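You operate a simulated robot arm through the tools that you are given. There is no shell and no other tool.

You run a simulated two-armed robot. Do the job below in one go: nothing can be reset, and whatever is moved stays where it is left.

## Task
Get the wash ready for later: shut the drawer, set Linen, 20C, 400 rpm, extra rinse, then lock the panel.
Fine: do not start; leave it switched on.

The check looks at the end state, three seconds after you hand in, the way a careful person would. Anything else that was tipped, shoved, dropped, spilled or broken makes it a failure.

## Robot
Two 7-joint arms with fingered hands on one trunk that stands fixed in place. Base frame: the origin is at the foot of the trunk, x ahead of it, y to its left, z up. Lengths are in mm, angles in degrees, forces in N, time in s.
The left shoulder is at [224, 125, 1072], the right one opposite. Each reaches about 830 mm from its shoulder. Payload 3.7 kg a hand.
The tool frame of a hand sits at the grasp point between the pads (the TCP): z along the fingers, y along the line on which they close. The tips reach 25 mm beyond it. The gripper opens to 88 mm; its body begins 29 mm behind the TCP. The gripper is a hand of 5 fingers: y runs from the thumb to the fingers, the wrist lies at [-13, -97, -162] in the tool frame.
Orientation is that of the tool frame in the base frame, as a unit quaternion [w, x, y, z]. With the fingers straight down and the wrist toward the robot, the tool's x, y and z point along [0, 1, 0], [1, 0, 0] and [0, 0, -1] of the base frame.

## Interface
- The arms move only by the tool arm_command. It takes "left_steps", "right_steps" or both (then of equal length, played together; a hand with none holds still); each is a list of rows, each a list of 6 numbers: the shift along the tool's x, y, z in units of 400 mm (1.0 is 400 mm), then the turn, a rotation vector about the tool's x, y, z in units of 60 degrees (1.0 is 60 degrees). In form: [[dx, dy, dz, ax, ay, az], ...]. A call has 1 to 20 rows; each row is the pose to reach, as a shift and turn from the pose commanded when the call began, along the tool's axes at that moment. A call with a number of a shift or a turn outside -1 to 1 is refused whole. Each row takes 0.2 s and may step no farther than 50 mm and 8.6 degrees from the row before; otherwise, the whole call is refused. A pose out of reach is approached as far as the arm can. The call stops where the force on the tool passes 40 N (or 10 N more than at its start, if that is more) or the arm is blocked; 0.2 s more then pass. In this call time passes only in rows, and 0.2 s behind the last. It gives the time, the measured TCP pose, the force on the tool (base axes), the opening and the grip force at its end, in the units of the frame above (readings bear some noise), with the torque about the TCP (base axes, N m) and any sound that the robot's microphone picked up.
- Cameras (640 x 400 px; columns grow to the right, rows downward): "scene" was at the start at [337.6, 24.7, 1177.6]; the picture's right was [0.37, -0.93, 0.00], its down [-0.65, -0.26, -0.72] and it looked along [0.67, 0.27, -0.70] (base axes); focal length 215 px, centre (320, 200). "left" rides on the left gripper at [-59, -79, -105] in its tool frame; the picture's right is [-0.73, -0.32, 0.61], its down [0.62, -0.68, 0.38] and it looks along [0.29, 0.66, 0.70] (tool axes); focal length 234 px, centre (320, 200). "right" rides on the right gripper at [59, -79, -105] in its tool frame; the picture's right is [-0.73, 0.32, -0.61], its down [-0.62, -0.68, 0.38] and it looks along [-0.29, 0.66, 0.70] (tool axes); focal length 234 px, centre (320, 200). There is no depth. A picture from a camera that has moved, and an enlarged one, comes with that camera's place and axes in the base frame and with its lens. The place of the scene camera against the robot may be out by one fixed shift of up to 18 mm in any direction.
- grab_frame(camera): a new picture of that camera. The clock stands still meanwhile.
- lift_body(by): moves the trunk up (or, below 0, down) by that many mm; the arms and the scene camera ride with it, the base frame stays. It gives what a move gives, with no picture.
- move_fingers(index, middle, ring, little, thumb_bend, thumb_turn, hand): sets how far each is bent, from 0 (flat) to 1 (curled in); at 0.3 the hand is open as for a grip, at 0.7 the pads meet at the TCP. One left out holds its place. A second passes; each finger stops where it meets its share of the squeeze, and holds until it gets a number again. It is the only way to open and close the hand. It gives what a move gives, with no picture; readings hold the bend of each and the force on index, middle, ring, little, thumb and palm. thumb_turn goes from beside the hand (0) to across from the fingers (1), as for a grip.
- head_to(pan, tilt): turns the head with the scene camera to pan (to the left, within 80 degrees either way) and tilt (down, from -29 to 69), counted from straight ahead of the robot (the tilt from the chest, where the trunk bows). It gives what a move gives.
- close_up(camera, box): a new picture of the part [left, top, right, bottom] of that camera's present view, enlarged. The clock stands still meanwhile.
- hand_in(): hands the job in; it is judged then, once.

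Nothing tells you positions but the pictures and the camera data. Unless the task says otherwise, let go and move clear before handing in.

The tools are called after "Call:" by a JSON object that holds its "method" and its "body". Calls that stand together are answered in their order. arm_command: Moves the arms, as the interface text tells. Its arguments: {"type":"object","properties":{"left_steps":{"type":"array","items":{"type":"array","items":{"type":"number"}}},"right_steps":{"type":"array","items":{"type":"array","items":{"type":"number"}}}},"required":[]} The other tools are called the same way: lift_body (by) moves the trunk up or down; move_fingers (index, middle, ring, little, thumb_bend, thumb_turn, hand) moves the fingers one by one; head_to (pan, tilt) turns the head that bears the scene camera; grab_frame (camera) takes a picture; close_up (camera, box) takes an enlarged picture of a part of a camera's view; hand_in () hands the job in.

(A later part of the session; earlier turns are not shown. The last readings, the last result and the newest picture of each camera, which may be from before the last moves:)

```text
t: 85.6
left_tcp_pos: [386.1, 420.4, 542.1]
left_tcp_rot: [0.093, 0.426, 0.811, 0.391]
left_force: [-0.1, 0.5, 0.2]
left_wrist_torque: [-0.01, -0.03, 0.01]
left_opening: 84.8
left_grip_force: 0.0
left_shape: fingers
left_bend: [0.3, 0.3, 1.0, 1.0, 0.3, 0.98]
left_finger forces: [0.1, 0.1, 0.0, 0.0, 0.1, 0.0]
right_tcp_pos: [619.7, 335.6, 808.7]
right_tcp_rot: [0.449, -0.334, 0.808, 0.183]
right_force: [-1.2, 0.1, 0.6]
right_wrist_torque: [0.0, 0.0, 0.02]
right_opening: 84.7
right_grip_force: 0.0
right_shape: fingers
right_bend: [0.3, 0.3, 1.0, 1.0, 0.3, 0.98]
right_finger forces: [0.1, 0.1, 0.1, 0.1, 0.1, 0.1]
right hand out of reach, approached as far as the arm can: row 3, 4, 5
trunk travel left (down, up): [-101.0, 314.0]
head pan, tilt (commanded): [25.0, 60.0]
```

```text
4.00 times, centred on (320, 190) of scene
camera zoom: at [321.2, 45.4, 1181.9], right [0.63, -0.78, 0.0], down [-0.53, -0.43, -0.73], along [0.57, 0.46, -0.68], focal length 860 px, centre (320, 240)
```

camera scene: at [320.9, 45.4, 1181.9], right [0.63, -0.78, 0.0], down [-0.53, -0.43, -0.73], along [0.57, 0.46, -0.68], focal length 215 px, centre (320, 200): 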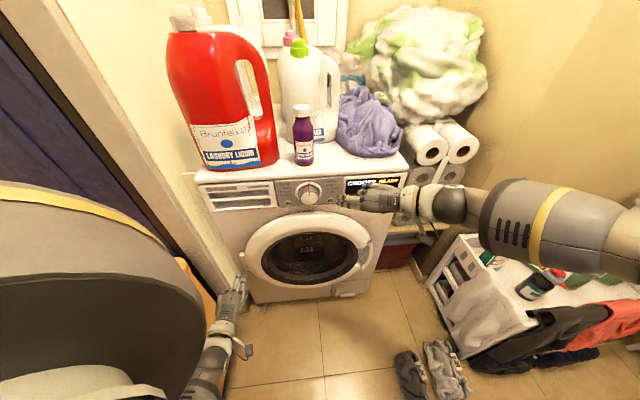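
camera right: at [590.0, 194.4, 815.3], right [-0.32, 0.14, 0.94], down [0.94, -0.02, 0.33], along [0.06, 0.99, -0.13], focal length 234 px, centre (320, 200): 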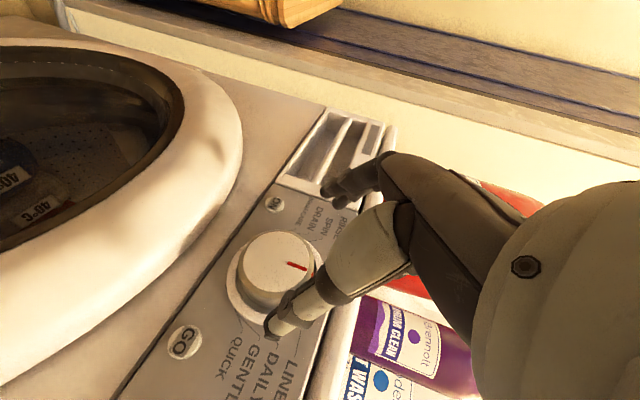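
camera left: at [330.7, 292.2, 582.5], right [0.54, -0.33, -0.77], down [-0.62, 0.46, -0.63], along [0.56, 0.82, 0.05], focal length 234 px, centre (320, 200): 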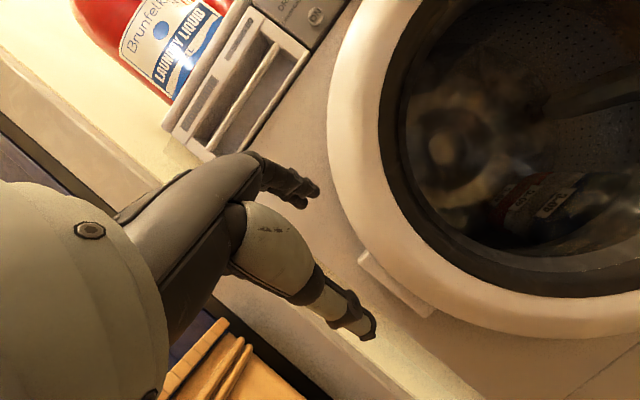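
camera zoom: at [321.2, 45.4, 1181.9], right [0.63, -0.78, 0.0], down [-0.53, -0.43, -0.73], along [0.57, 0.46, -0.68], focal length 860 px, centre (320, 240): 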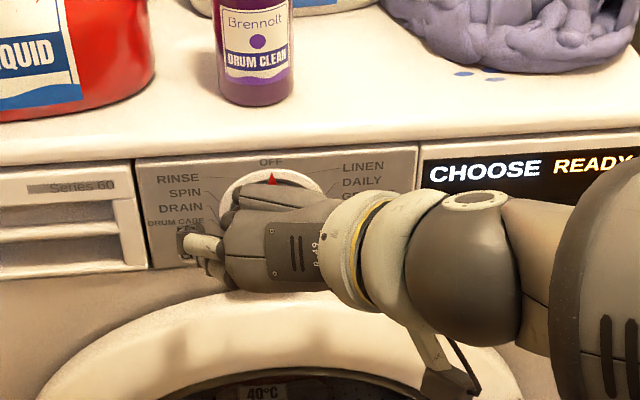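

The orientation is right on; position is about 45 mm from the grasp, straight along the tool axis. I'll advance in small steps.

Call:
{"method": "arm_command", "body": {"right_steps": [[0.002, -0.003, 0.03, 0, 0, 0], [0.003, -0.006, 0.06, 0, 0, 0], [0.005, -0.009, 0.085, 0, 0, 0]]}}

Call:
{"method": "grab_frame", "body": {"camera": "right"}}

Call:
{"method": "close_up", "body": {"camera": "scene", "box": [240, 140, 400, 240]}}

```text
t: 86.4
left_tcp_pos: [388.6, 420.2, 542.1]
left_tcp_rot: [0.094, 0.427, 0.81, 0.39]
left_force: [0.6, 0.0, -0.5]
left_wrist_torque: [0.03, -0.02, -0.03]
left_opening: 84.8
left_grip_force: 0.0
left_shape: fingers
left_bend: [0.3, 0.3, 1.0, 1.0, 0.3, 0.98]
left_finger forces: [0.0, 0.1, 0.0, 0.1, 0.0, 0.1]
right_tcp_pos: [647.7, 359.4, 797.1]
right_tcp_rot: [0.458, -0.333, 0.803, 0.188]
right_force: [0.4, 0.1, 0.3]
right_wrist_torque: [0.02, -0.01, 0.02]
right_opening: 84.5
right_grip_force: 0.1
right_shape: fingers
right_bend: [0.3, 0.3, 1.0, 1.0, 0.3, 0.98]
right_finger forces: [0.1, 0.1, 0.1, 0.1, 0.0, 0.1]
right hand out of reach, approached as far as the arm can: row 1, 2, 3
trunk travel left (down, up): [-101.0, 314.0]
head pan, tilt (commanded): [25.0, 60.0]
```

```text
taken
camera right: at [617.6, 218.1, 800.6], right [-0.34, 0.12, 0.93], down [0.94, -0.03, 0.34], along [0.07, 0.99, -0.11], focal length 234 px, centre (320, 200)
```

right: 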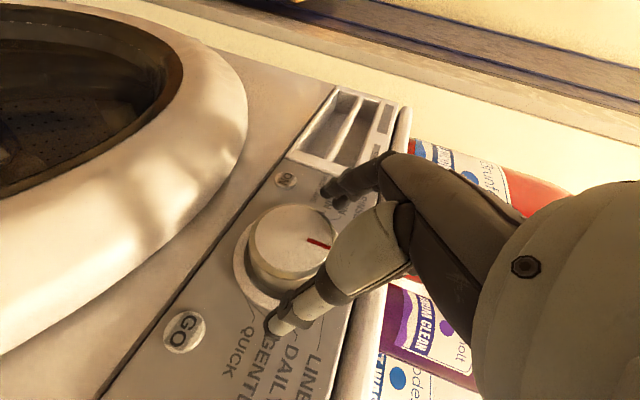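

```text
4.00 times, centred on (320, 190) of scene
camera zoom: at [321.4, 45.4, 1181.9], right [0.63, -0.78, 0.0], down [-0.53, -0.43, -0.73], along [0.57, 0.46, -0.68], focal length 860 px, centre (320, 240)
```

zoom: 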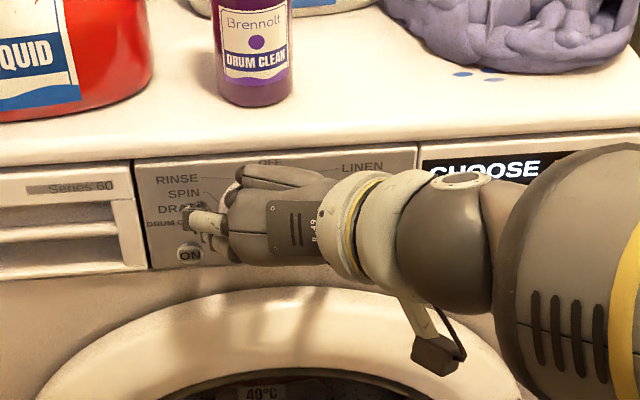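

The depth and lateral position are right, but the hand is about 15 mm too high and the arm won't go lower on its own. I'll lower the trunk 15 mm instead.

Call:
{"method": "lift_body", "body": {"by": -15}}

Call:
{"method": "grab_frame", "body": {"camera": "right"}}

Call:
{"method": "close_up", "body": {"camera": "scene", "box": [240, 140, 400, 240]}}

```text
t: 87.0
left_tcp_pos: [390.0, 423.9, 551.3]
left_tcp_rot: [0.101, 0.421, 0.802, 0.412]
left_force: [0.6, 0.5, 0.0]
left_wrist_torque: [0.03, 0.01, -0.01]
left_opening: 84.6
left_grip_force: 0.1
left_shape: fingers
left_bend: [0.3, 0.3, 1.0, 1.0, 0.3, 0.98]
left_finger forces: [0.1, 0.0, 0.0, 0.0, 0.0, 0.0]
right_tcp_pos: [643.2, 354.9, 780.9]
right_tcp_rot: [0.45, -0.328, 0.807, 0.195]
right_force: [0.9, 0.1, 0.2]
right_wrist_torque: [0.01, 0.02, -0.01]
right_opening: 84.6
right_grip_force: 0.0
right_shape: fingers
right_bend: [0.3, 0.3, 1.0, 1.0, 0.3, 0.98]
right_finger forces: [0.1, 0.1, 0.0, 0.1, 0.0, 0.1]
trunk travel left (down, up): [-86.0, 329.0]
head pan, tilt (commanded): [25.0, 60.0]
```

```text
taken
camera right: at [613.0, 213.4, 783.6], right [-0.32, 0.11, 0.94], down [0.95, -0.03, 0.32], along [0.06, 0.99, -0.1], focal length 234 px, centre (320, 200)
```

right: 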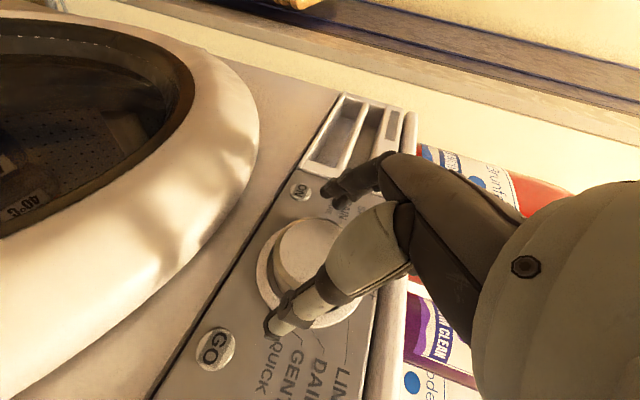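

```text
4.00 times, centred on (320, 190) of scene
camera zoom: at [328.1, 38.1, 1171.7], right [0.63, -0.77, 0.0], down [-0.5, -0.41, -0.76], along [0.59, 0.48, -0.65], focal length 860 px, centre (320, 240)
```

zoom: 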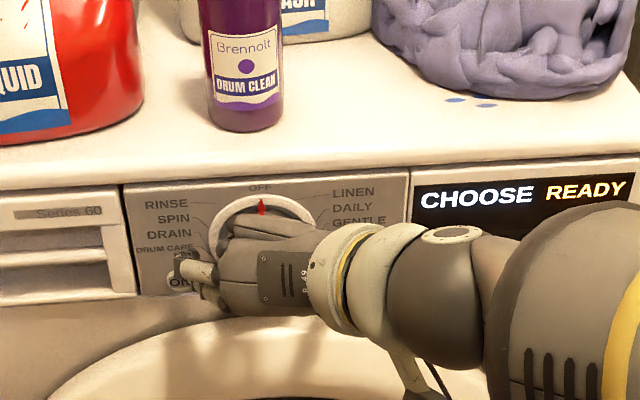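

Height is right now (781). I'll ease the left arm off the torso and advance the right hand the last 7 mm.

Call:
{"method": "arm_command", "body": {"left_steps": [[0.007, 0.028, -0.024, 0, 0, 0], [0.014, 0.056, -0.048, 0, 0, 0]], "right_steps": [[0, 0, 0.008, 0, 0, 0], [0, 0, 0.016, 0, 0, 0]]}}

Call:
{"method": "grab_frame", "body": {"camera": "right"}}

```text
t: 87.6
left_tcp_pos: [391.1, 423.5, 543.0]
left_tcp_rot: [0.089, 0.432, 0.809, 0.388]
left_force: [0.5, -0.5, 0.0]
left_wrist_torque: [0.02, 0.01, 0.02]
left_opening: 84.8
left_grip_force: 0.1
left_shape: fingers
left_bend: [0.3, 0.3, 1.0, 1.0, 0.3, 0.98]
left_finger forces: [0.0, 0.0, 0.0, 0.0, 0.0, 0.0]
right_tcp_pos: [641.1, 367.1, 751.2]
right_tcp_rot: [0.433, -0.336, 0.811, 0.203]
right_force: [-6.3, -5.5, -2.4]
right_wrist_torque: [0.15, -0.19, 0.09]
right_opening: 84.6
right_grip_force: 4.3
right_shape: fingers
right_bend: [0.3, 0.3, 1.0, 1.0, 0.3, 0.98]
right_finger forces: [0.0, 0.0, 8.5, 0.2, 0.1, 0.0]
trunk travel left (down, up): [-86.0, 329.0]
head pan, tilt (commanded): [25.0, 60.0]
stopped in row 2 (right hand): the force on the tool passed its limit at 51 N (the readings are from after the stop); the commanded pose is now the measured one
```

```text
taken
camera right: at [614.6, 225.7, 758.2], right [-0.29, 0.12, 0.95], down [0.96, 0.0, 0.29], along [0.04, 0.99, -0.11], focal length 234 px, centre (320, 200)
```

right: 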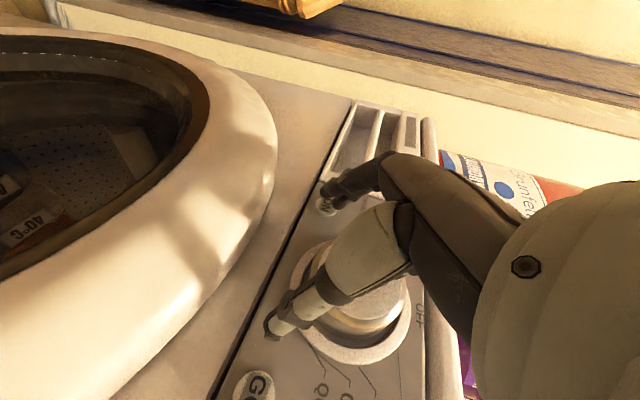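

The hand dropped when the left arm released the body, and a curled finger touched the knob. I'll check the panel state and positions before doing anything else.

Call:
{"method": "grab_frame", "body": {"camera": "scene"}}

Call:
{"method": "close_up", "body": {"camera": "scene", "box": [220, 140, 420, 260]}}

Call:
{"method": "close_up", "body": {"camera": "right", "box": [240, 120, 440, 400]}}

```text
taken
camera scene: at [344.2, 48.1, 1162.8], right [0.62, -0.78, 0.0], down [-0.51, -0.4, -0.76], along [0.6, 0.47, -0.65], focal length 215 px, centre (320, 200)
```

scene: 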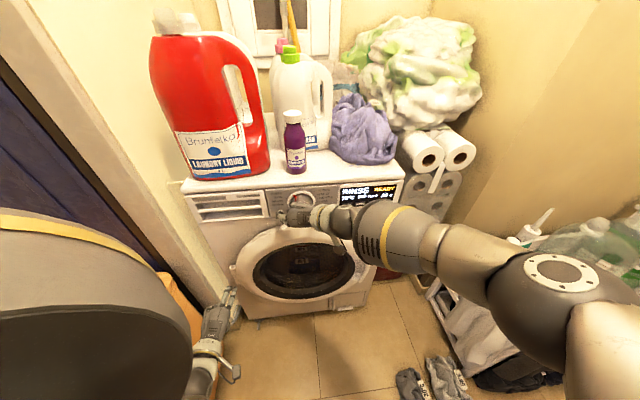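

```text
3.20 times, centred on (320, 200) of scene
camera zoom: at [344.2, 48.1, 1162.8], right [0.62, -0.78, 0.0], down [-0.51, -0.4, -0.76], along [0.6, 0.47, -0.65], focal length 688 px, centre (320, 200)
```

zoom: 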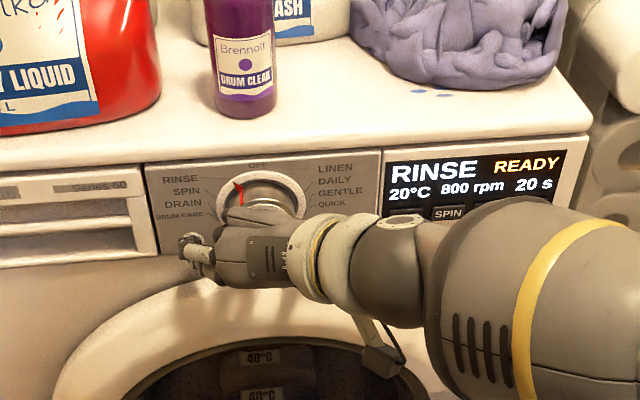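

```text
1.43 times, centred on (340, 260) of right
camera zoom: at [614.6, 225.7, 758.2], right [-0.29, 0.12, 0.95], down [0.96, 0.0, 0.29], along [0.04, 0.99, -0.11], focal length 334 px, centre (291, 114)
```

zoom: 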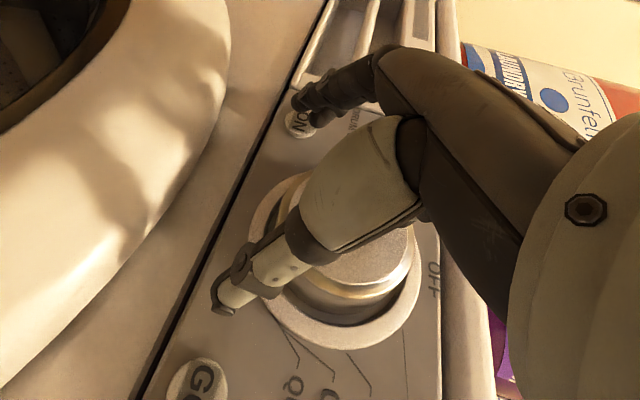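

Useful to know: the touch turned the dial one notch counter-clockwise to RINSE (the display shows RINSE 20°C 800 rpm), so it turns easily. I'll back straight off along the fingers, away from the ON button.

Call:
{"method": "arm_command", "body": {"right_steps": [[0.005, 0.001, -0.04, 0, 0, 0], [0.01, 0.002, -0.08, 0, 0, 0], [0.0155, 0.004, -0.116, 0, 0, 0], [0.0155, 0.004, -0.15, 0, 0, 0]]}}

Call:
{"method": "close_up", "body": {"camera": "scene", "box": [220, 140, 420, 260]}}

Call:
{"method": "grab_frame", "body": {"camera": "right"}}

```text
t: 88.6
left_tcp_pos: [394.7, 423.4, 547.9]
left_tcp_rot: [0.094, 0.428, 0.81, 0.389]
left_force: [-0.1, 0.7, 0.7]
left_wrist_torque: [0.05, 0.02, -0.01]
left_opening: 84.9
left_grip_force: 0.1
left_shape: fingers
left_bend: [0.3, 0.3, 1.0, 1.0, 0.3, 0.98]
left_finger forces: [0.1, 0.0, 0.0, 0.0, 0.0, 0.1]
right_tcp_pos: [607.9, 334.3, 797.0]
right_tcp_rot: [0.434, -0.338, 0.811, 0.197]
right_force: [-0.2, 0.3, -0.9]
right_wrist_torque: [-0.01, 0.04, 0.01]
right_opening: 84.7
right_grip_force: 0.1
right_shape: fingers
right_bend: [0.3, 0.3, 1.0, 1.0, 0.3, 0.98]
right_finger forces: [0.0, 0.1, 0.0, 0.1, 0.0, 0.0]
right hand out of reach, approached as far as the arm can: row 2, 3, 4
trunk travel left (down, up): [-86.0, 329.0]
head pan, tilt (commanded): [25.0, 60.0]
```

```text
3.20 times, centred on (320, 200) of scene
camera zoom: at [340.7, 48.6, 1166.1], right [0.62, -0.79, 0.0], down [-0.51, -0.4, -0.76], along [0.6, 0.47, -0.65], focal length 688 px, centre (320, 200)
```

zoom: 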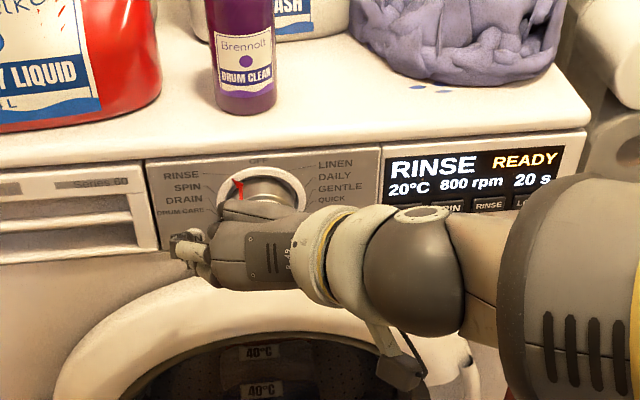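

```text
taken
camera right: at [581.4, 192.9, 802.6], right [-0.29, 0.12, 0.95], down [0.96, 0.0, 0.3], along [0.04, 0.99, -0.12], focal length 234 px, centre (320, 200)
```

right: 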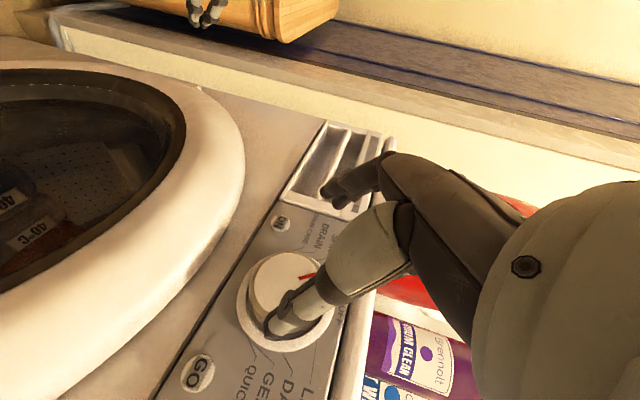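

The display and ON button are unaffected. I'll restore the trunk to the height where the left arm was clear, then redo the approach and close the fingers straight away.

Call:
{"method": "lift_body", "body": {"by": 14}}

Call:
{"method": "close_up", "body": {"camera": "right", "box": [220, 180, 380, 380]}}

```text
t: 89.2
left_tcp_pos: [394.2, 423.5, 560.3]
left_tcp_rot: [0.093, 0.429, 0.81, 0.388]
left_force: [-0.6, 0.3, -0.2]
left_wrist_torque: [-0.01, 0.01, -0.03]
left_opening: 84.8
left_grip_force: 0.0
left_shape: fingers
left_bend: [0.3, 0.3, 1.0, 1.0, 0.3, 0.98]
left_finger forces: [0.0, 0.0, 0.0, 0.0, 0.1, 0.0]
right_tcp_pos: [610.0, 335.5, 808.5]
right_tcp_rot: [0.435, -0.338, 0.81, 0.199]
right_force: [-1.3, 0.0, 0.2]
right_wrist_torque: [0.02, -0.01, -0.01]
right_opening: 84.6
right_grip_force: 0.1
right_shape: fingers
right_bend: [0.3, 0.3, 1.0, 1.0, 0.3, 0.98]
right_finger forces: [0.0, 0.0, 0.0, 0.0, 0.0, 0.0]
trunk travel left (down, up): [-100.0, 315.0]
head pan, tilt (commanded): [25.0, 60.0]
```

```text
2.00 times, centred on (300, 280) of right
camera zoom: at [582.5, 193.3, 815.0], right [-0.29, 0.12, 0.95], down [0.95, 0.0, 0.3], along [0.04, 0.99, -0.12], focal length 468 px, centre (360, 40)
```

zoom: 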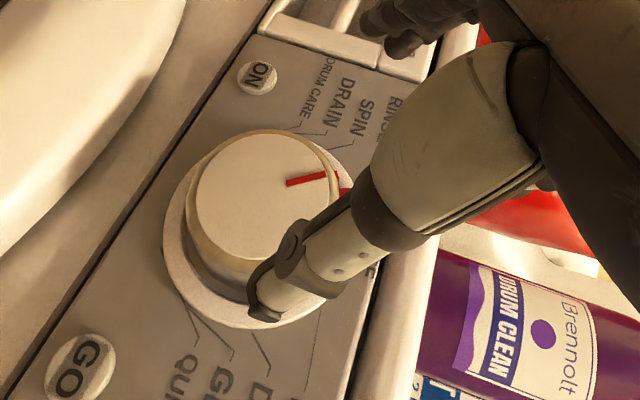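

Call:
{"method": "arm_command", "body": {"right_steps": [[-0.005, -0.034, 0.01, 0, 0, 0], [-0.005, -0.034, 0.05, 0, 0, 0], [-0.005, -0.034, 0.09, 0, 0, 0]]}}

Call:
{"method": "close_up", "body": {"camera": "right", "box": [220, 140, 420, 380]}}

Call:
{"method": "close_up", "body": {"camera": "scene", "box": [220, 140, 420, 260]}}

```text
t: 90.0
left_tcp_pos: [395.2, 423.1, 560.9]
left_tcp_rot: [0.093, 0.429, 0.81, 0.389]
left_force: [-0.1, 0.4, 0.3]
left_wrist_torque: [0.01, -0.02, 0.0]
left_opening: 84.6
left_grip_force: 0.0
left_shape: fingers
left_bend: [0.3, 0.3, 1.0, 1.0, 0.3, 0.98]
left_finger forces: [0.0, 0.0, 0.0, 0.0, 0.0, 0.0]
right_tcp_pos: [641.1, 347.9, 790.2]
right_tcp_rot: [0.435, -0.338, 0.81, 0.199]
right_force: [-0.5, 0.3, 0.1]
right_wrist_torque: [-0.04, -0.01, 0.01]
right_opening: 84.6
right_grip_force: 0.1
right_shape: fingers
right_bend: [0.3, 0.3, 1.0, 1.0, 0.3, 0.98]
right_finger forces: [0.1, 0.0, 0.1, 0.0, 0.0, 0.0]
trunk travel left (down, up): [-100.0, 315.0]
head pan, tilt (commanded): [25.0, 60.0]
```

```text
1.67 times, centred on (320, 260) of right
camera zoom: at [613.9, 206.8, 796.2], right [-0.29, 0.12, 0.95], down [0.95, 0.0, 0.3], along [0.04, 0.99, -0.12], focal length 390 px, centre (320, 100)
```

zoom: 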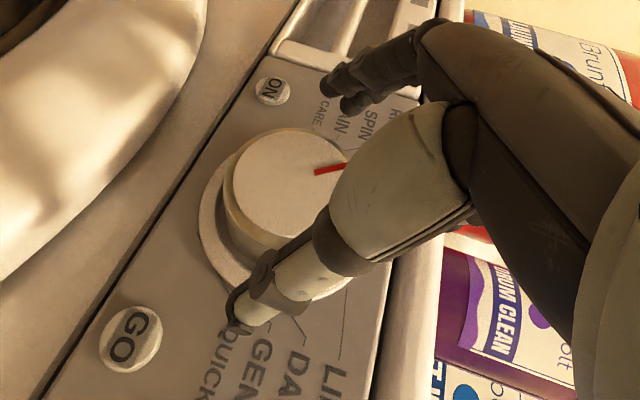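

```text
3.20 times, centred on (320, 200) of scene
camera zoom: at [329.6, 46.6, 1179.6], right [0.6, -0.8, 0.0], down [-0.54, -0.4, -0.74], along [0.59, 0.44, -0.68], focal length 688 px, centre (320, 200)
```

zoom: 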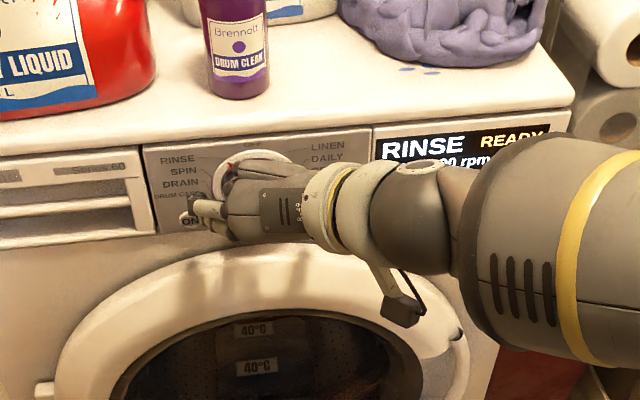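

This time the pose is reached without limits at (641,348,790). I'll go the last ~11 mm along the fingers and close on the knob.

Call:
{"method": "arm_command", "body": {"right_steps": [[0, 0, 0.014, 0, 0, 0], [0, 0, 0.03, 0, 0, 0]]}}

Call:
{"method": "close_up", "body": {"camera": "right", "box": [220, 140, 420, 380]}}

```text
t: 90.6
left_tcp_pos: [394.7, 423.1, 561.0]
left_tcp_rot: [0.093, 0.429, 0.81, 0.389]
left_force: [0.5, 0.3, -0.4]
left_wrist_torque: [-0.02, -0.01, 0.0]
left_opening: 84.6
left_grip_force: 0.0
left_shape: fingers
left_bend: [0.3, 0.3, 1.0, 1.0, 0.3, 0.98]
left_finger forces: [0.1, 0.1, 0.0, 0.1, 0.0, 0.1]
right_tcp_pos: [647.8, 356.1, 784.2]
right_tcp_rot: [0.435, -0.337, 0.811, 0.199]
right_force: [0.6, 0.3, 0.9]
right_wrist_torque: [0.0, -0.01, 0.0]
right_opening: 84.9
right_grip_force: 0.0
right_shape: fingers
right_bend: [0.3, 0.3, 1.0, 1.0, 0.3, 0.98]
right_finger forces: [0.0, 0.0, 0.0, 0.1, 0.0, 0.0]
trunk travel left (down, up): [-100.0, 315.0]
head pan, tilt (commanded): [25.0, 60.0]
```

```text
1.67 times, centred on (320, 260) of right
camera zoom: at [620.3, 214.0, 789.7], right [-0.29, 0.12, 0.95], down [0.96, 0.0, 0.3], along [0.04, 0.99, -0.12], focal length 390 px, centre (320, 100)
```

zoom: 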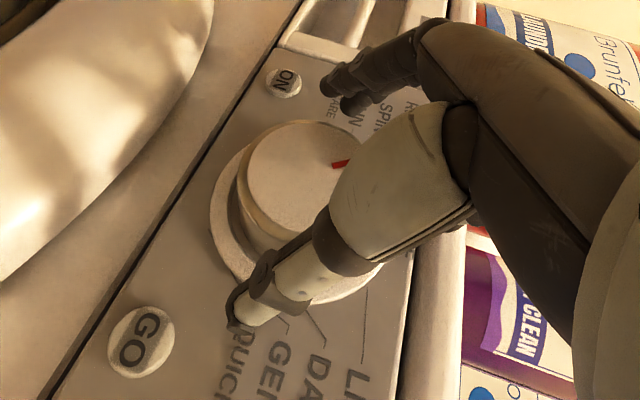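

Positioned at (648,356,784) with no contact yet. Closing index, middle and thumb on the knob.

Call:
{"method": "move_fingers", "body": {"hand": "right", "index": 0.55, "middle": 0.55, "thumb_bend": 0.55}}

Call:
{"method": "close_up", "body": {"camera": "right", "box": [220, 140, 420, 380]}}

Call:
{"method": "close_up", "body": {"camera": "scene", "box": [220, 140, 420, 260]}}

```text
t: 91.6
left_tcp_pos: [394.9, 422.6, 561.4]
left_tcp_rot: [0.093, 0.429, 0.81, 0.389]
left_force: [-0.7, 0.3, 0.2]
left_wrist_torque: [0.0, -0.03, 0.01]
left_opening: 84.7
left_grip_force: 0.0
left_shape: fingers
left_bend: [0.3, 0.3, 1.0, 1.0, 0.3, 0.98]
left_finger forces: [0.0, 0.0, 0.0, 0.1, 0.0, 0.0]
right_tcp_pos: [646.1, 356.2, 785.2]
right_tcp_rot: [0.434, -0.338, 0.811, 0.199]
right_force: [-3.5, 1.8, 0.1]
right_wrist_torque: [0.02, 0.03, 0.08]
right_opening: 44.7
right_grip_force: 6.0
right_shape: fingers
right_bend: [0.5, 0.5, 1.0, 1.0, 0.49, 1.0]
right_finger forces: [4.1, 4.5, 0.1, 0.0, 4.3, 0.1]
trunk travel left (down, up): [-100.0, 315.0]
head pan, tilt (commanded): [25.0, 60.0]
```

```text
1.67 times, centred on (320, 260) of right
camera zoom: at [619.7, 214.4, 790.0], right [-0.29, 0.12, 0.95], down [0.96, 0.0, 0.3], along [0.04, 0.99, -0.12], focal length 390 px, centre (320, 100)
```

zoom: 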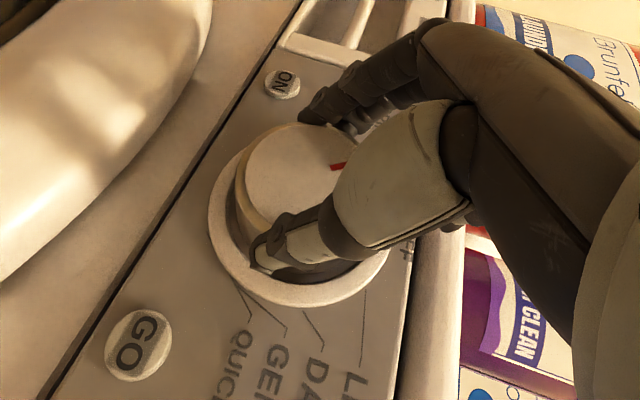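

```text
3.20 times, centred on (320, 200) of scene
camera zoom: at [329.4, 46.3, 1179.8], right [0.59, -0.81, 0.0], down [-0.55, -0.4, -0.74], along [0.59, 0.44, -0.68], focal length 688 px, centre (320, 200)
```

zoom: 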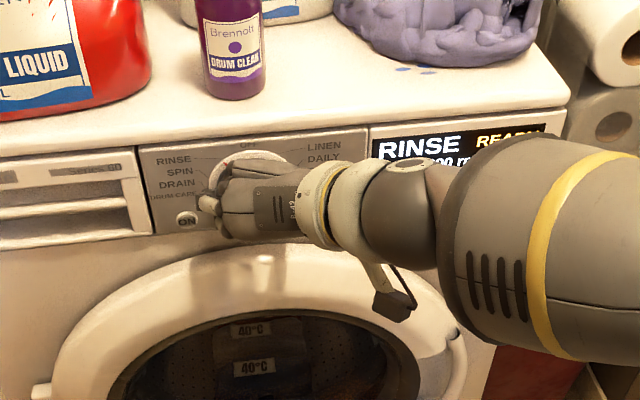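

The grip is secure at about 4 N per finger. I'll rotate the hand clockwise about the dial axis by 40°.

Call:
{"method": "arm_command", "body": {"right_steps": [[0, -0.0027, 0, -0.0721, -0.0027, 0.1119], [0, -0.0055, 0, -0.1443, -0.0053, 0.2237], [0.001, -0.0081, 0, -0.2164, -0.008, 0.3356], [0.001, -0.0107, 0.001, -0.2885, -0.0107, 0.4475], [0.002, -0.0132, 0.001, -0.3607, -0.0133, 0.5593]]}}

Call:
{"method": "close_up", "body": {"camera": "right", "box": [220, 140, 420, 380]}}

Call:
{"method": "close_up", "body": {"camera": "scene", "box": [220, 140, 420, 260]}}

```text
t: 92.8
left_tcp_pos: [395.1, 422.0, 560.7]
left_tcp_rot: [0.094, 0.43, 0.81, 0.387]
left_force: [-0.5, 0.0, 1.0]
left_wrist_torque: [0.04, 0.0, 0.0]
left_opening: 84.7
left_grip_force: 0.1
left_shape: fingers
left_bend: [0.3, 0.3, 1.0, 1.0, 0.3, 0.98]
left_finger forces: [0.0, 0.0, 0.0, 0.0, 0.0, 0.1]
right_tcp_pos: [651.0, 352.2, 784.5]
right_tcp_rot: [0.295, -0.164, 0.819, 0.465]
right_force: [-5.8, 1.7, 1.6]
right_wrist_torque: [0.06, 0.02, 0.13]
right_opening: 44.6
right_grip_force: 6.3
right_shape: fingers
right_bend: [0.49, 0.49, 1.0, 1.0, 0.5, 1.0]
right_finger forces: [4.2, 4.7, 0.0, 0.0, 3.7, 0.1]
trunk travel left (down, up): [-100.0, 315.0]
head pan, tilt (commanded): [25.0, 60.0]
```

```text
1.67 times, centred on (320, 260) of right
camera zoom: at [612.9, 221.9, 735.6], right [0.19, -0.36, 0.91], down [0.98, -0.03, -0.21], along [0.1, 0.93, 0.35], focal length 390 px, centre (320, 100)
```

zoom: 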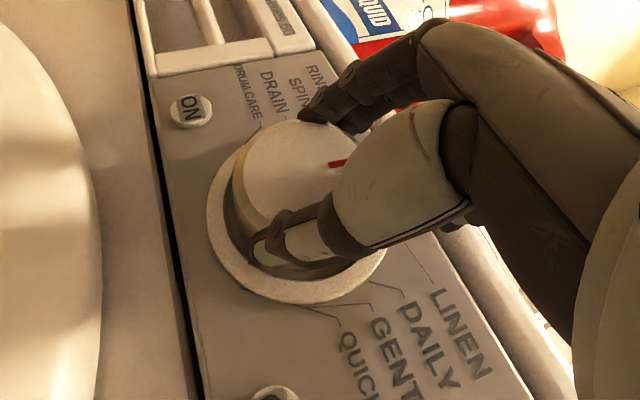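

```text
3.20 times, centred on (320, 200) of scene
camera zoom: at [329.4, 46.0, 1179.9], right [0.59, -0.81, 0.0], down [-0.55, -0.4, -0.74], along [0.6, 0.43, -0.68], focal length 688 px, centre (320, 200)
```

zoom: 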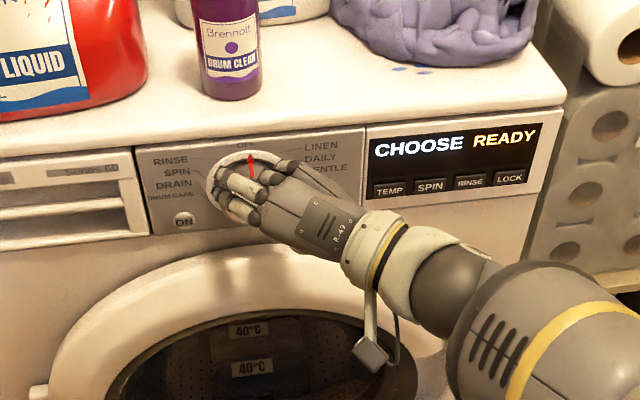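

The dial is back at OFF ("CHOOSE") and the grip holds well. I'll continue the same rotation another ~38° toward LINEN.

Call:
{"method": "arm_command", "body": {"right_steps": [[0, -0.003, 0, -0.0688, -0.0026, 0.1065], [0.0002, -0.0058, 0, -0.1376, -0.0052, 0.213], [0.0008, -0.0085, 0.0003, -0.2064, -0.0078, 0.3195], [0.0016, -0.0111, 0.0008, -0.2752, -0.0104, 0.426], [0.0028, -0.0136, 0.0014, -0.344, -0.013, 0.5325]]}}

Call:
{"method": "close_up", "body": {"camera": "right", "box": [220, 140, 420, 380]}}

Call:
{"method": "close_up", "body": {"camera": "scene", "box": [220, 140, 420, 260]}}

```text
t: 94.0
left_tcp_pos: [393.2, 423.2, 561.8]
left_tcp_rot: [0.094, 0.43, 0.81, 0.388]
left_force: [-0.4, 0.2, -0.8]
left_wrist_torque: [0.01, 0.0, 0.01]
left_opening: 84.6
left_grip_force: 0.1
left_shape: fingers
left_bend: [0.3, 0.3, 1.0, 1.0, 0.3, 0.98]
left_finger forces: [0.1, 0.1, 0.1, 0.0, 0.0, 0.0]
right_tcp_pos: [646.2, 324.0, 802.7]
right_tcp_rot: [0.141, 0.007, 0.743, 0.654]
right_force: [-1.0, 0.8, -0.1]
right_wrist_torque: [-0.02, 0.0, -0.03]
right_opening: 30.8
right_grip_force: 0.0
right_shape: fingers
right_bend: [0.55, 0.55, 1.0, 1.0, 0.55, 1.0]
right_finger forces: [0.1, 0.0, 0.0, 0.1, 0.0, 0.0]
right hand out of reach, approached as far as the arm can: row 2, 3, 4, 5
trunk travel left (down, up): [-100.0, 315.0]
head pan, tilt (commanded): [25.0, 60.0]
```

```text
1.67 times, centred on (320, 260) of right
camera zoom: at [579.9, 222.1, 725.7], right [0.51, -0.68, 0.52], down [0.8, 0.15, -0.58], along [0.32, 0.71, 0.63], focal length 390 px, centre (320, 100)
```

zoom: 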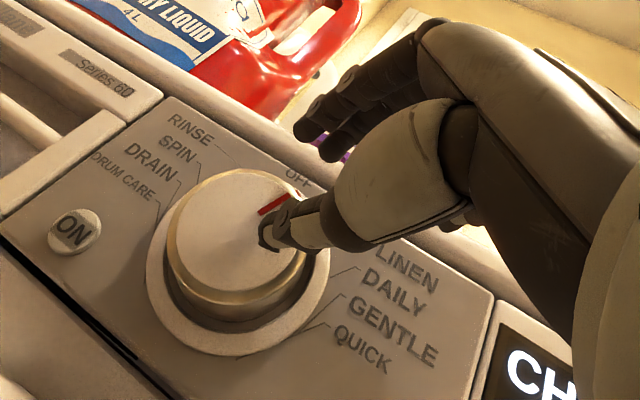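

```text
3.20 times, centred on (320, 200) of scene
camera zoom: at [328.6, 45.9, 1180.2], right [0.58, -0.81, 0.0], down [-0.55, -0.4, -0.74], along [0.6, 0.43, -0.68], focal length 688 px, centre (320, 200)
```

zoom: 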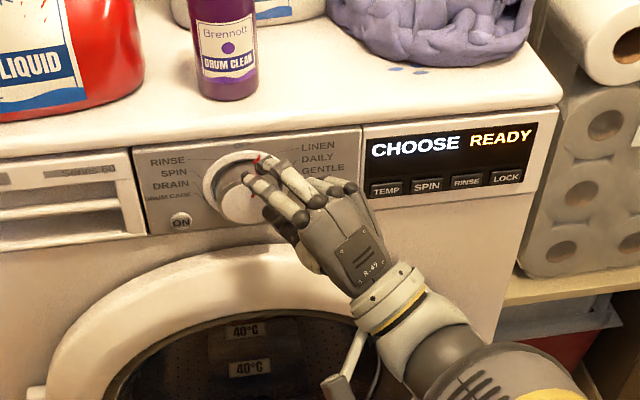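

The second half slid off the knob because the arm reached its limit, and the dial stayed at OFF. I'll back away, roll back to the starting angle and repeat the 40° turn that worked.

Call:
{"method": "arm_command", "body": {"right_steps": [[0.0338, 0.0013, -0.0525, 0, 0, 0], [0.0676, 0.0025, -0.105, 0, 0, 0]]}}

Call:
{"method": "move_fingers", "body": {"hand": "right", "index": 0.3, "middle": 0.3, "thumb_bend": 0.3}}

Call:
{"method": "close_up", "body": {"camera": "scene", "box": [220, 140, 420, 260]}}

```text
t: 94.6
left_tcp_pos: [394.7, 423.1, 560.8]
left_tcp_rot: [0.094, 0.429, 0.81, 0.388]
left_force: [0.0, -0.2, 0.2]
left_wrist_torque: [0.04, 0.01, 0.01]
left_opening: 84.5
left_grip_force: 0.2
left_shape: fingers
left_bend: [0.3, 0.3, 1.0, 1.0, 0.3, 0.98]
left_finger forces: [0.0, 0.0, 0.0, 0.1, 0.0, 0.0]
right_tcp_pos: [610.6, 287.6, 803.2]
right_tcp_rot: [0.129, 0.02, 0.735, 0.665]
right_force: [0.6, 0.4, 0.5]
right_wrist_torque: [-0.03, 0.0, 0.0]
right_opening: 30.7
right_grip_force: 0.0
right_shape: fingers
right_bend: [0.55, 0.55, 1.0, 1.0, 0.55, 1.0]
right_finger forces: [0.0, 0.1, 0.0, 0.0, 0.1, 0.1]
trunk travel left (down, up): [-100.0, 315.0]
head pan, tilt (commanded): [25.0, 60.0]
```

```text
t: 95.6
left_tcp_pos: [394.1, 423.2, 561.7]
left_tcp_rot: [0.094, 0.428, 0.81, 0.389]
left_force: [0.1, 1.1, -0.7]
left_wrist_torque: [0.02, 0.0, -0.01]
left_opening: 84.8
left_grip_force: 0.1
left_shape: fingers
left_bend: [0.3, 0.3, 1.0, 1.0, 0.3, 0.98]
left_finger forces: [0.1, 0.0, 0.0, 0.1, 0.0, 0.0]
right_tcp_pos: [610.3, 287.3, 802.9]
right_tcp_rot: [0.13, 0.019, 0.735, 0.665]
right_force: [0.0, 0.7, 0.5]
right_wrist_torque: [0.01, -0.01, 0.0]
right_opening: 84.5
right_grip_force: 0.0
right_shape: fingers
right_bend: [0.3, 0.3, 1.0, 1.0, 0.3, 0.98]
right_finger forces: [0.0, 0.0, 0.0, 0.0, 0.0, 0.0]
trunk travel left (down, up): [-100.0, 315.0]
head pan, tilt (commanded): [25.0, 60.0]
```

```text
3.20 times, centred on (320, 200) of scene
camera zoom: at [328.5, 45.6, 1180.3], right [0.58, -0.82, 0.0], down [-0.55, -0.39, -0.74], along [0.6, 0.43, -0.68], focal length 688 px, centre (320, 200)
```

zoom: 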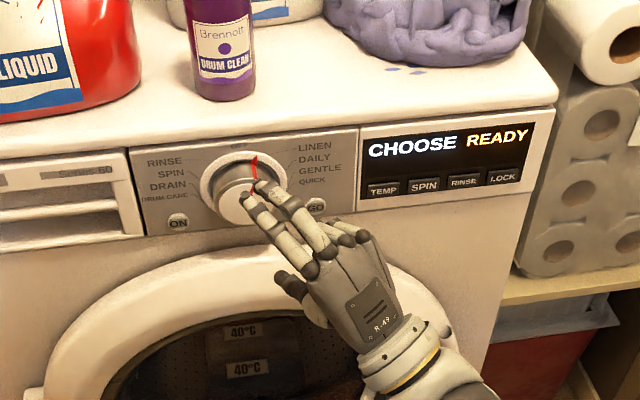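

Call:
{"method": "arm_command", "body": {"right_steps": [[0, 0, 0, 0.0711, 0.0027, -0.1103], [0, 0, 0, 0.1422, 0.0053, -0.2207], [0, 0, 0, 0.2133, 0.008, -0.331], [0, 0, 0, 0.2844, 0.0107, -0.4413], [0, 0, 0.02, 0.3556, 0.0133, -0.5517], [-0.003, 0, 0.045, 0.4267, 0.016, -0.662], [-0.006, 0, 0.07, 0.4978, 0.0187, -0.7723], [-0.009, 0, 0.1, 0.5689, 0.0213, -0.8827], [-0.011, 0.001, 0.1255, 0.64, 0.024, -0.993]]}}

Call:
{"method": "close_up", "body": {"camera": "right", "box": [220, 140, 420, 380]}}

Call:
{"method": "close_up", "body": {"camera": "scene", "box": [220, 140, 420, 260]}}

```text
t: 97.6
left_tcp_pos: [393.7, 423.2, 559.5]
left_tcp_rot: [0.094, 0.429, 0.81, 0.388]
left_force: [0.6, 0.0, 0.4]
left_wrist_torque: [-0.05, 0.04, 0.0]
left_opening: 84.6
left_grip_force: 0.0
left_shape: fingers
left_bend: [0.3, 0.3, 1.0, 1.0, 0.3, 0.98]
left_finger forces: [0.0, 0.0, 0.0, 0.0, 0.1, 0.0]
right_tcp_pos: [627.9, 337.4, 801.1]
right_tcp_rot: [0.41, -0.312, 0.821, 0.245]
right_force: [-0.6, 0.0, 0.4]
right_wrist_torque: [-0.02, 0.01, -0.01]
right_opening: 84.3
right_grip_force: 0.1
right_shape: fingers
right_bend: [0.3, 0.3, 1.0, 1.0, 0.3, 0.98]
right_finger forces: [0.0, 0.0, 0.0, 0.0, 0.0, 0.0]
right hand out of reach, approached as far as the arm can: row 5, 6, 7, 8, 9
trunk travel left (down, up): [-100.0, 315.0]
head pan, tilt (commanded): [25.0, 60.0]
```

```text
1.67 times, centred on (320, 260) of right
camera zoom: at [601.3, 195.4, 798.7], right [-0.21, 0.05, 0.98], down [0.98, -0.02, 0.21], along [0.03, 1.0, -0.04], focal length 390 px, centre (320, 100)
```

zoom: 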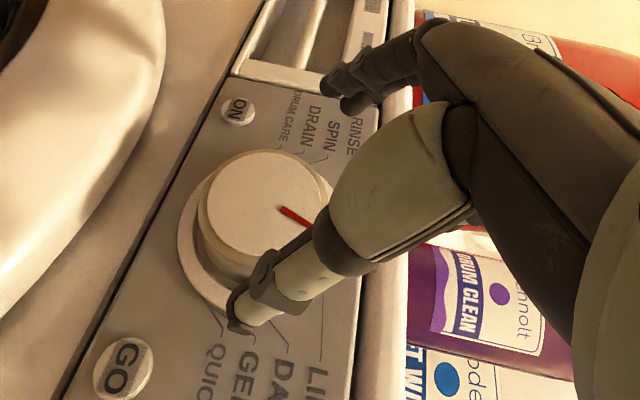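

```text
3.20 times, centred on (320, 200) of scene
camera zoom: at [329.2, 44.9, 1180.2], right [0.57, -0.82, 0.0], down [-0.55, -0.39, -0.74], along [0.6, 0.42, -0.68], focal length 688 px, centre (320, 200)
```

zoom: 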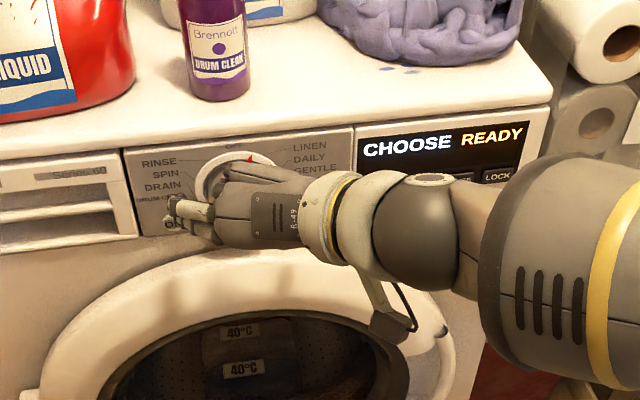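

The hand is back at the starting roll in front of the dial. I'll zoom in to read the pointer position.

Call:
{"method": "close_up", "body": {"camera": "scene", "box": [270, 180, 330, 220]}}

Call:
{"method": "close_up", "body": {"camera": "right", "box": [260, 210, 360, 280]}}

```text
10.00 times, centred on (300, 200) of scene
camera zoom: at [329.2, 44.9, 1180.2], right [0.57, -0.82, 0.0], down [-0.55, -0.39, -0.74], along [0.6, 0.42, -0.68], focal length 2151 px, centre (520, 200)
```

zoom: 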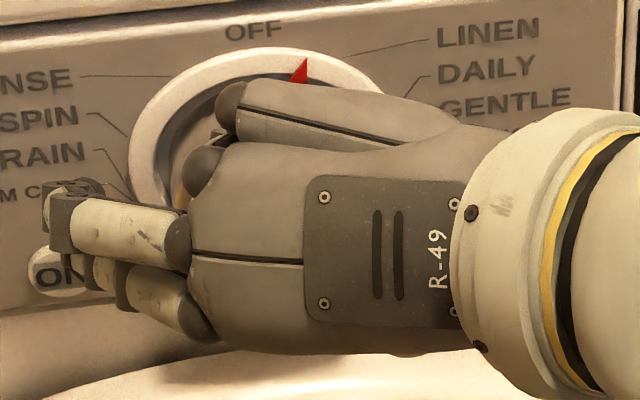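

```text
5.71 times, centred on (310, 245) of right
camera zoom: at [601.3, 195.4, 798.7], right [-0.21, 0.05, 0.98], down [0.98, -0.02, 0.21], along [0.03, 1.0, -0.04], focal length 1338 px, centre (377, -57)
```

zoom: 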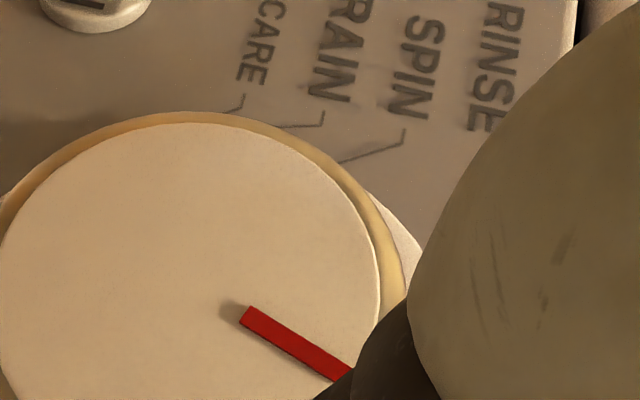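

The pointer sits about 18–20° past OFF, so the dial has no hard detents. I'll go back in and grip to turn it another ~20°.

Call:
{"method": "arm_command", "body": {"right_steps": [[-0.001, -0.008, 0.025, 0, 0, 0], [-0.002, -0.01, 0.053, 0, 0, 0], [-0.003, -0.01, 0.08, 0, 0, 0]]}}

Call:
{"method": "close_up", "body": {"camera": "right", "box": [220, 140, 420, 380]}}

```text
t: 98.4
left_tcp_pos: [394.0, 422.6, 560.3]
left_tcp_rot: [0.093, 0.429, 0.81, 0.388]
left_force: [-0.8, -0.3, -0.9]
left_wrist_torque: [-0.04, -0.01, 0.03]
left_opening: 84.7
left_grip_force: 0.1
left_shape: fingers
left_bend: [0.3, 0.3, 1.0, 1.0, 0.3, 0.98]
left_finger forces: [0.1, 0.1, 0.1, 0.0, 0.0, 0.0]
right_tcp_pos: [648.3, 357.1, 784.3]
right_tcp_rot: [0.415, -0.31, 0.819, 0.249]
right_force: [-0.7, 0.0, -0.2]
right_wrist_torque: [0.02, -0.01, -0.01]
right_opening: 84.4
right_grip_force: 0.0
right_shape: fingers
right_bend: [0.3, 0.3, 1.0, 1.0, 0.3, 0.98]
right_finger forces: [0.1, 0.1, 0.0, 0.0, 0.0, 0.0]
trunk travel left (down, up): [-100.0, 315.0]
head pan, tilt (commanded): [25.0, 60.0]
```

```text
1.67 times, centred on (320, 260) of right
camera zoom: at [621.4, 215.3, 780.4], right [-0.21, 0.04, 0.98], down [0.98, -0.02, 0.21], along [0.03, 1.0, -0.03], focal length 390 px, centre (320, 100)
```

zoom: 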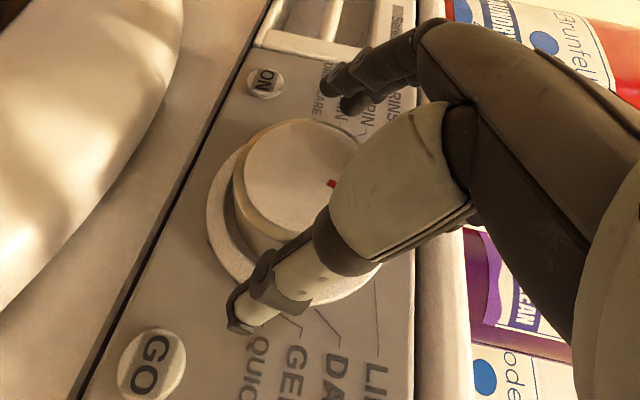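

In position without contact. Gripping again.

Call:
{"method": "move_fingers", "body": {"hand": "right", "index": 0.55, "middle": 0.55, "thumb_bend": 0.55}}

Call:
{"method": "close_up", "body": {"camera": "scene", "box": [220, 140, 420, 260]}}

```text
t: 99.4
left_tcp_pos: [394.8, 422.8, 561.6]
left_tcp_rot: [0.094, 0.429, 0.81, 0.389]
left_force: [0.1, 0.1, 1.4]
left_wrist_torque: [0.0, -0.03, 0.02]
left_opening: 84.6
left_grip_force: 0.1
left_shape: fingers
left_bend: [0.3, 0.3, 1.0, 1.0, 0.3, 0.98]
left_finger forces: [0.0, 0.1, 0.0, 0.0, 0.0, 0.0]
right_tcp_pos: [648.1, 358.1, 783.6]
right_tcp_rot: [0.415, -0.311, 0.819, 0.248]
right_force: [-0.9, 1.2, 0.6]
right_wrist_torque: [0.02, 0.03, 0.03]
right_opening: 47.3
right_grip_force: 7.0
right_shape: fingers
right_bend: [0.5, 0.5, 1.0, 1.0, 0.47, 1.0]
right_finger forces: [3.6, 3.9, 0.1, 0.0, 6.6, 0.0]
trunk travel left (down, up): [-100.0, 315.0]
head pan, tilt (commanded): [25.0, 60.0]
```

```text
3.20 times, centred on (320, 200) of scene
camera zoom: at [329.8, 44.5, 1180.1], right [0.57, -0.82, 0.0], down [-0.56, -0.39, -0.74], along [0.61, 0.42, -0.68], focal length 688 px, centre (320, 200)
```

zoom: 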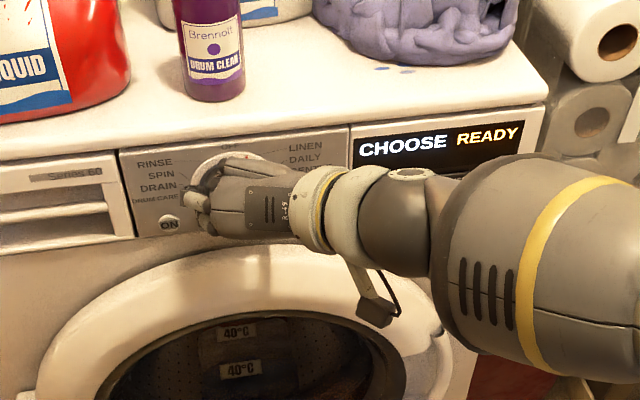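

Call:
{"method": "arm_command", "body": {"right_steps": [[0, -0.0019, 0, -0.0634, -0.0026, 0.0981], [0, -0.0038, 0, -0.1267, -0.0051, 0.1962], [0, -0.0057, 0, -0.19, -0.0077, 0.2944]]}}

Call:
{"method": "close_up", "body": {"camera": "scene", "box": [220, 140, 420, 260]}}

Call:
{"method": "close_up", "body": {"camera": "scene", "box": [265, 180, 325, 220]}}

```text
t: 100.2
left_tcp_pos: [394.4, 423.3, 561.2]
left_tcp_rot: [0.094, 0.428, 0.81, 0.389]
left_force: [-0.3, 0.1, -0.5]
left_wrist_torque: [-0.03, 0.03, 0.01]
left_opening: 84.6
left_grip_force: 0.1
left_shape: fingers
left_bend: [0.3, 0.3, 1.0, 1.0, 0.3, 0.98]
left_finger forces: [0.1, 0.1, 0.0, 0.1, 0.0, 0.0]
right_tcp_pos: [650.2, 354.6, 784.4]
right_tcp_rot: [0.342, -0.219, 0.826, 0.391]
right_force: [-1.9, 0.2, -0.8]
right_wrist_torque: [0.02, 0.02, 0.02]
right_opening: 46.8
right_grip_force: 6.5
right_shape: fingers
right_bend: [0.5, 0.5, 1.0, 1.0, 0.47, 1.0]
right_finger forces: [3.5, 4.1, 0.0, 0.1, 6.4, 0.0]
trunk travel left (down, up): [-100.0, 315.0]
head pan, tilt (commanded): [25.0, 60.0]
```

```text
3.20 times, centred on (320, 200) of scene
camera zoom: at [330.1, 44.3, 1180.1], right [0.56, -0.83, 0.0], down [-0.56, -0.38, -0.74], along [0.61, 0.41, -0.68], focal length 688 px, centre (320, 200)
```

zoom: 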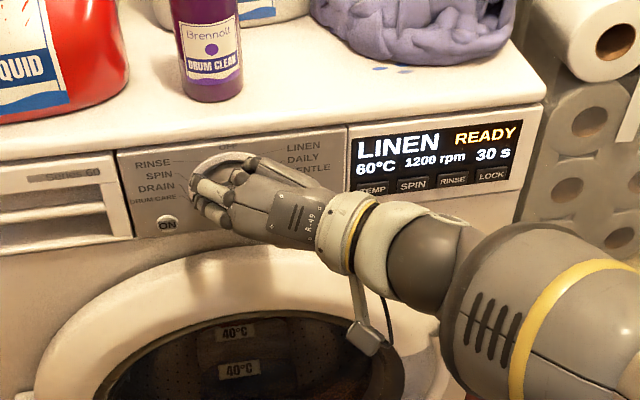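

```text
10.00 times, centred on (295, 200) of scene
camera zoom: at [330.1, 44.3, 1180.1], right [0.56, -0.83, 0.0], down [-0.56, -0.38, -0.74], along [0.61, 0.41, -0.68], focal length 2151 px, centre (570, 200)
```

zoom: 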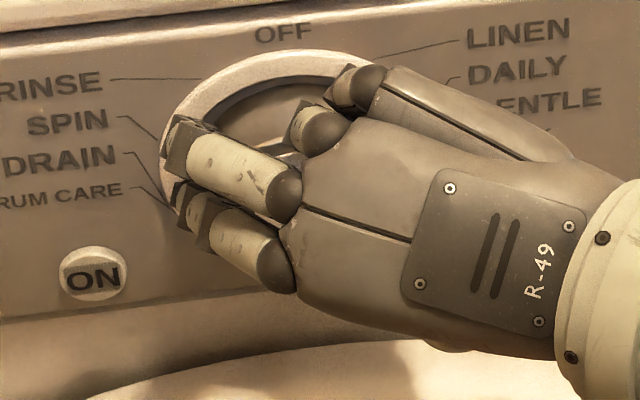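

LINEN is selected (60°C, 1200 rpm, 30 s). I'll release the knob and back straight off, then verify the pointer.

Call:
{"method": "move_fingers", "body": {"hand": "right", "index": 0.3, "middle": 0.3, "thumb_bend": 0.3}}

Call:
{"method": "arm_command", "body": {"right_steps": [[0, 0, -0.025, 0, 0, 0], [0, 0, -0.06, 0, 0, 0], [0, 0, -0.1, 0, 0, 0], [0, 0, -0.15, 0, 0, 0]]}}

Call:
{"method": "close_up", "body": {"camera": "scene", "box": [220, 140, 420, 260]}}

Call:
{"method": "close_up", "body": {"camera": "right", "box": [180, 140, 420, 380]}}

```text
t: 101.2
left_tcp_pos: [394.1, 423.3, 561.5]
left_tcp_rot: [0.094, 0.428, 0.81, 0.389]
left_force: [-0.3, -0.1, 0.1]
left_wrist_torque: [-0.01, -0.03, -0.01]
left_opening: 84.8
left_grip_force: 0.0
left_shape: fingers
left_bend: [0.3, 0.3, 1.0, 1.0, 0.3, 0.98]
left_finger forces: [0.0, 0.0, 0.0, 0.0, 0.0, 0.0]
right_tcp_pos: [650.8, 355.5, 784.1]
right_tcp_rot: [0.342, -0.218, 0.827, 0.39]
right_force: [-0.1, 1.4, -0.3]
right_wrist_torque: [-0.01, -0.01, 0.03]
right_opening: 84.4
right_grip_force: 0.1
right_shape: fingers
right_bend: [0.3, 0.3, 1.0, 1.0, 0.3, 0.98]
right_finger forces: [0.0, 0.1, 0.1, 0.0, 0.0, 0.0]
trunk travel left (down, up): [-100.0, 315.0]
head pan, tilt (commanded): [25.0, 60.0]
```

```text
t: 102.2
left_tcp_pos: [394.8, 423.6, 560.7]
left_tcp_rot: [0.093, 0.428, 0.81, 0.389]
left_force: [0.4, 0.0, 0.5]
left_wrist_torque: [-0.01, -0.01, -0.01]
left_opening: 85.0
left_grip_force: 0.0
left_shape: fingers
left_bend: [0.3, 0.3, 1.0, 1.0, 0.3, 0.98]
left_finger forces: [0.0, 0.0, 0.1, 0.0, 0.0, 0.0]
right_tcp_pos: [629.6, 309.2, 818.0]
right_tcp_rot: [0.339, -0.22, 0.828, 0.389]
right_force: [-0.5, -0.6, -0.2]
right_wrist_torque: [0.02, -0.01, 0.01]
right_opening: 84.5
right_grip_force: 0.1
right_shape: fingers
right_bend: [0.3, 0.3, 1.0, 1.0, 0.3, 0.98]
right_finger forces: [0.0, 0.0, 0.0, 0.1, 0.1, 0.1]
right hand out of reach, approached as far as the arm can: row 3, 4
trunk travel left (down, up): [-100.0, 315.0]
head pan, tilt (commanded): [25.0, 60.0]
```

```text
3.20 times, centred on (320, 200) of scene
camera zoom: at [330.4, 43.9, 1180.1], right [0.56, -0.83, 0.0], down [-0.56, -0.38, -0.74], along [0.61, 0.41, -0.68], focal length 688 px, centre (320, 200)
```

zoom: 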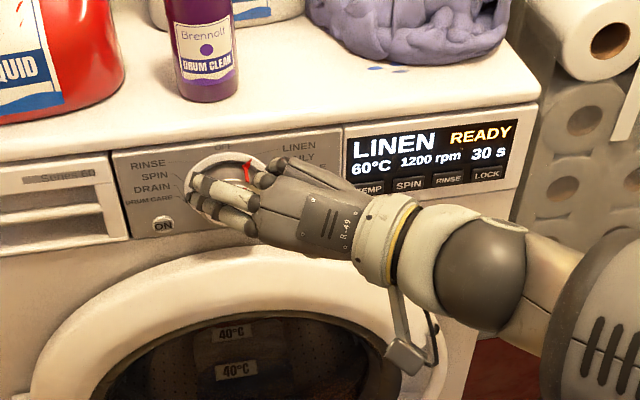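

```text
1.67 times, centred on (300, 260) of right
camera zoom: at [599.8, 172.0, 785.2], right [0.05, -0.21, 0.98], down [1.0, -0.04, -0.06], along [0.05, 0.98, 0.21], focal length 390 px, centre (353, 100)
```

zoom: 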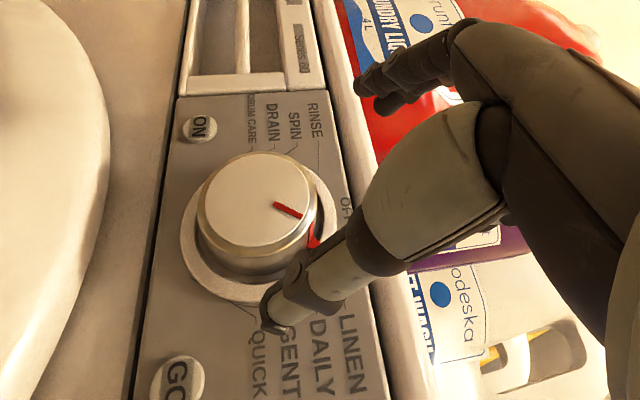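

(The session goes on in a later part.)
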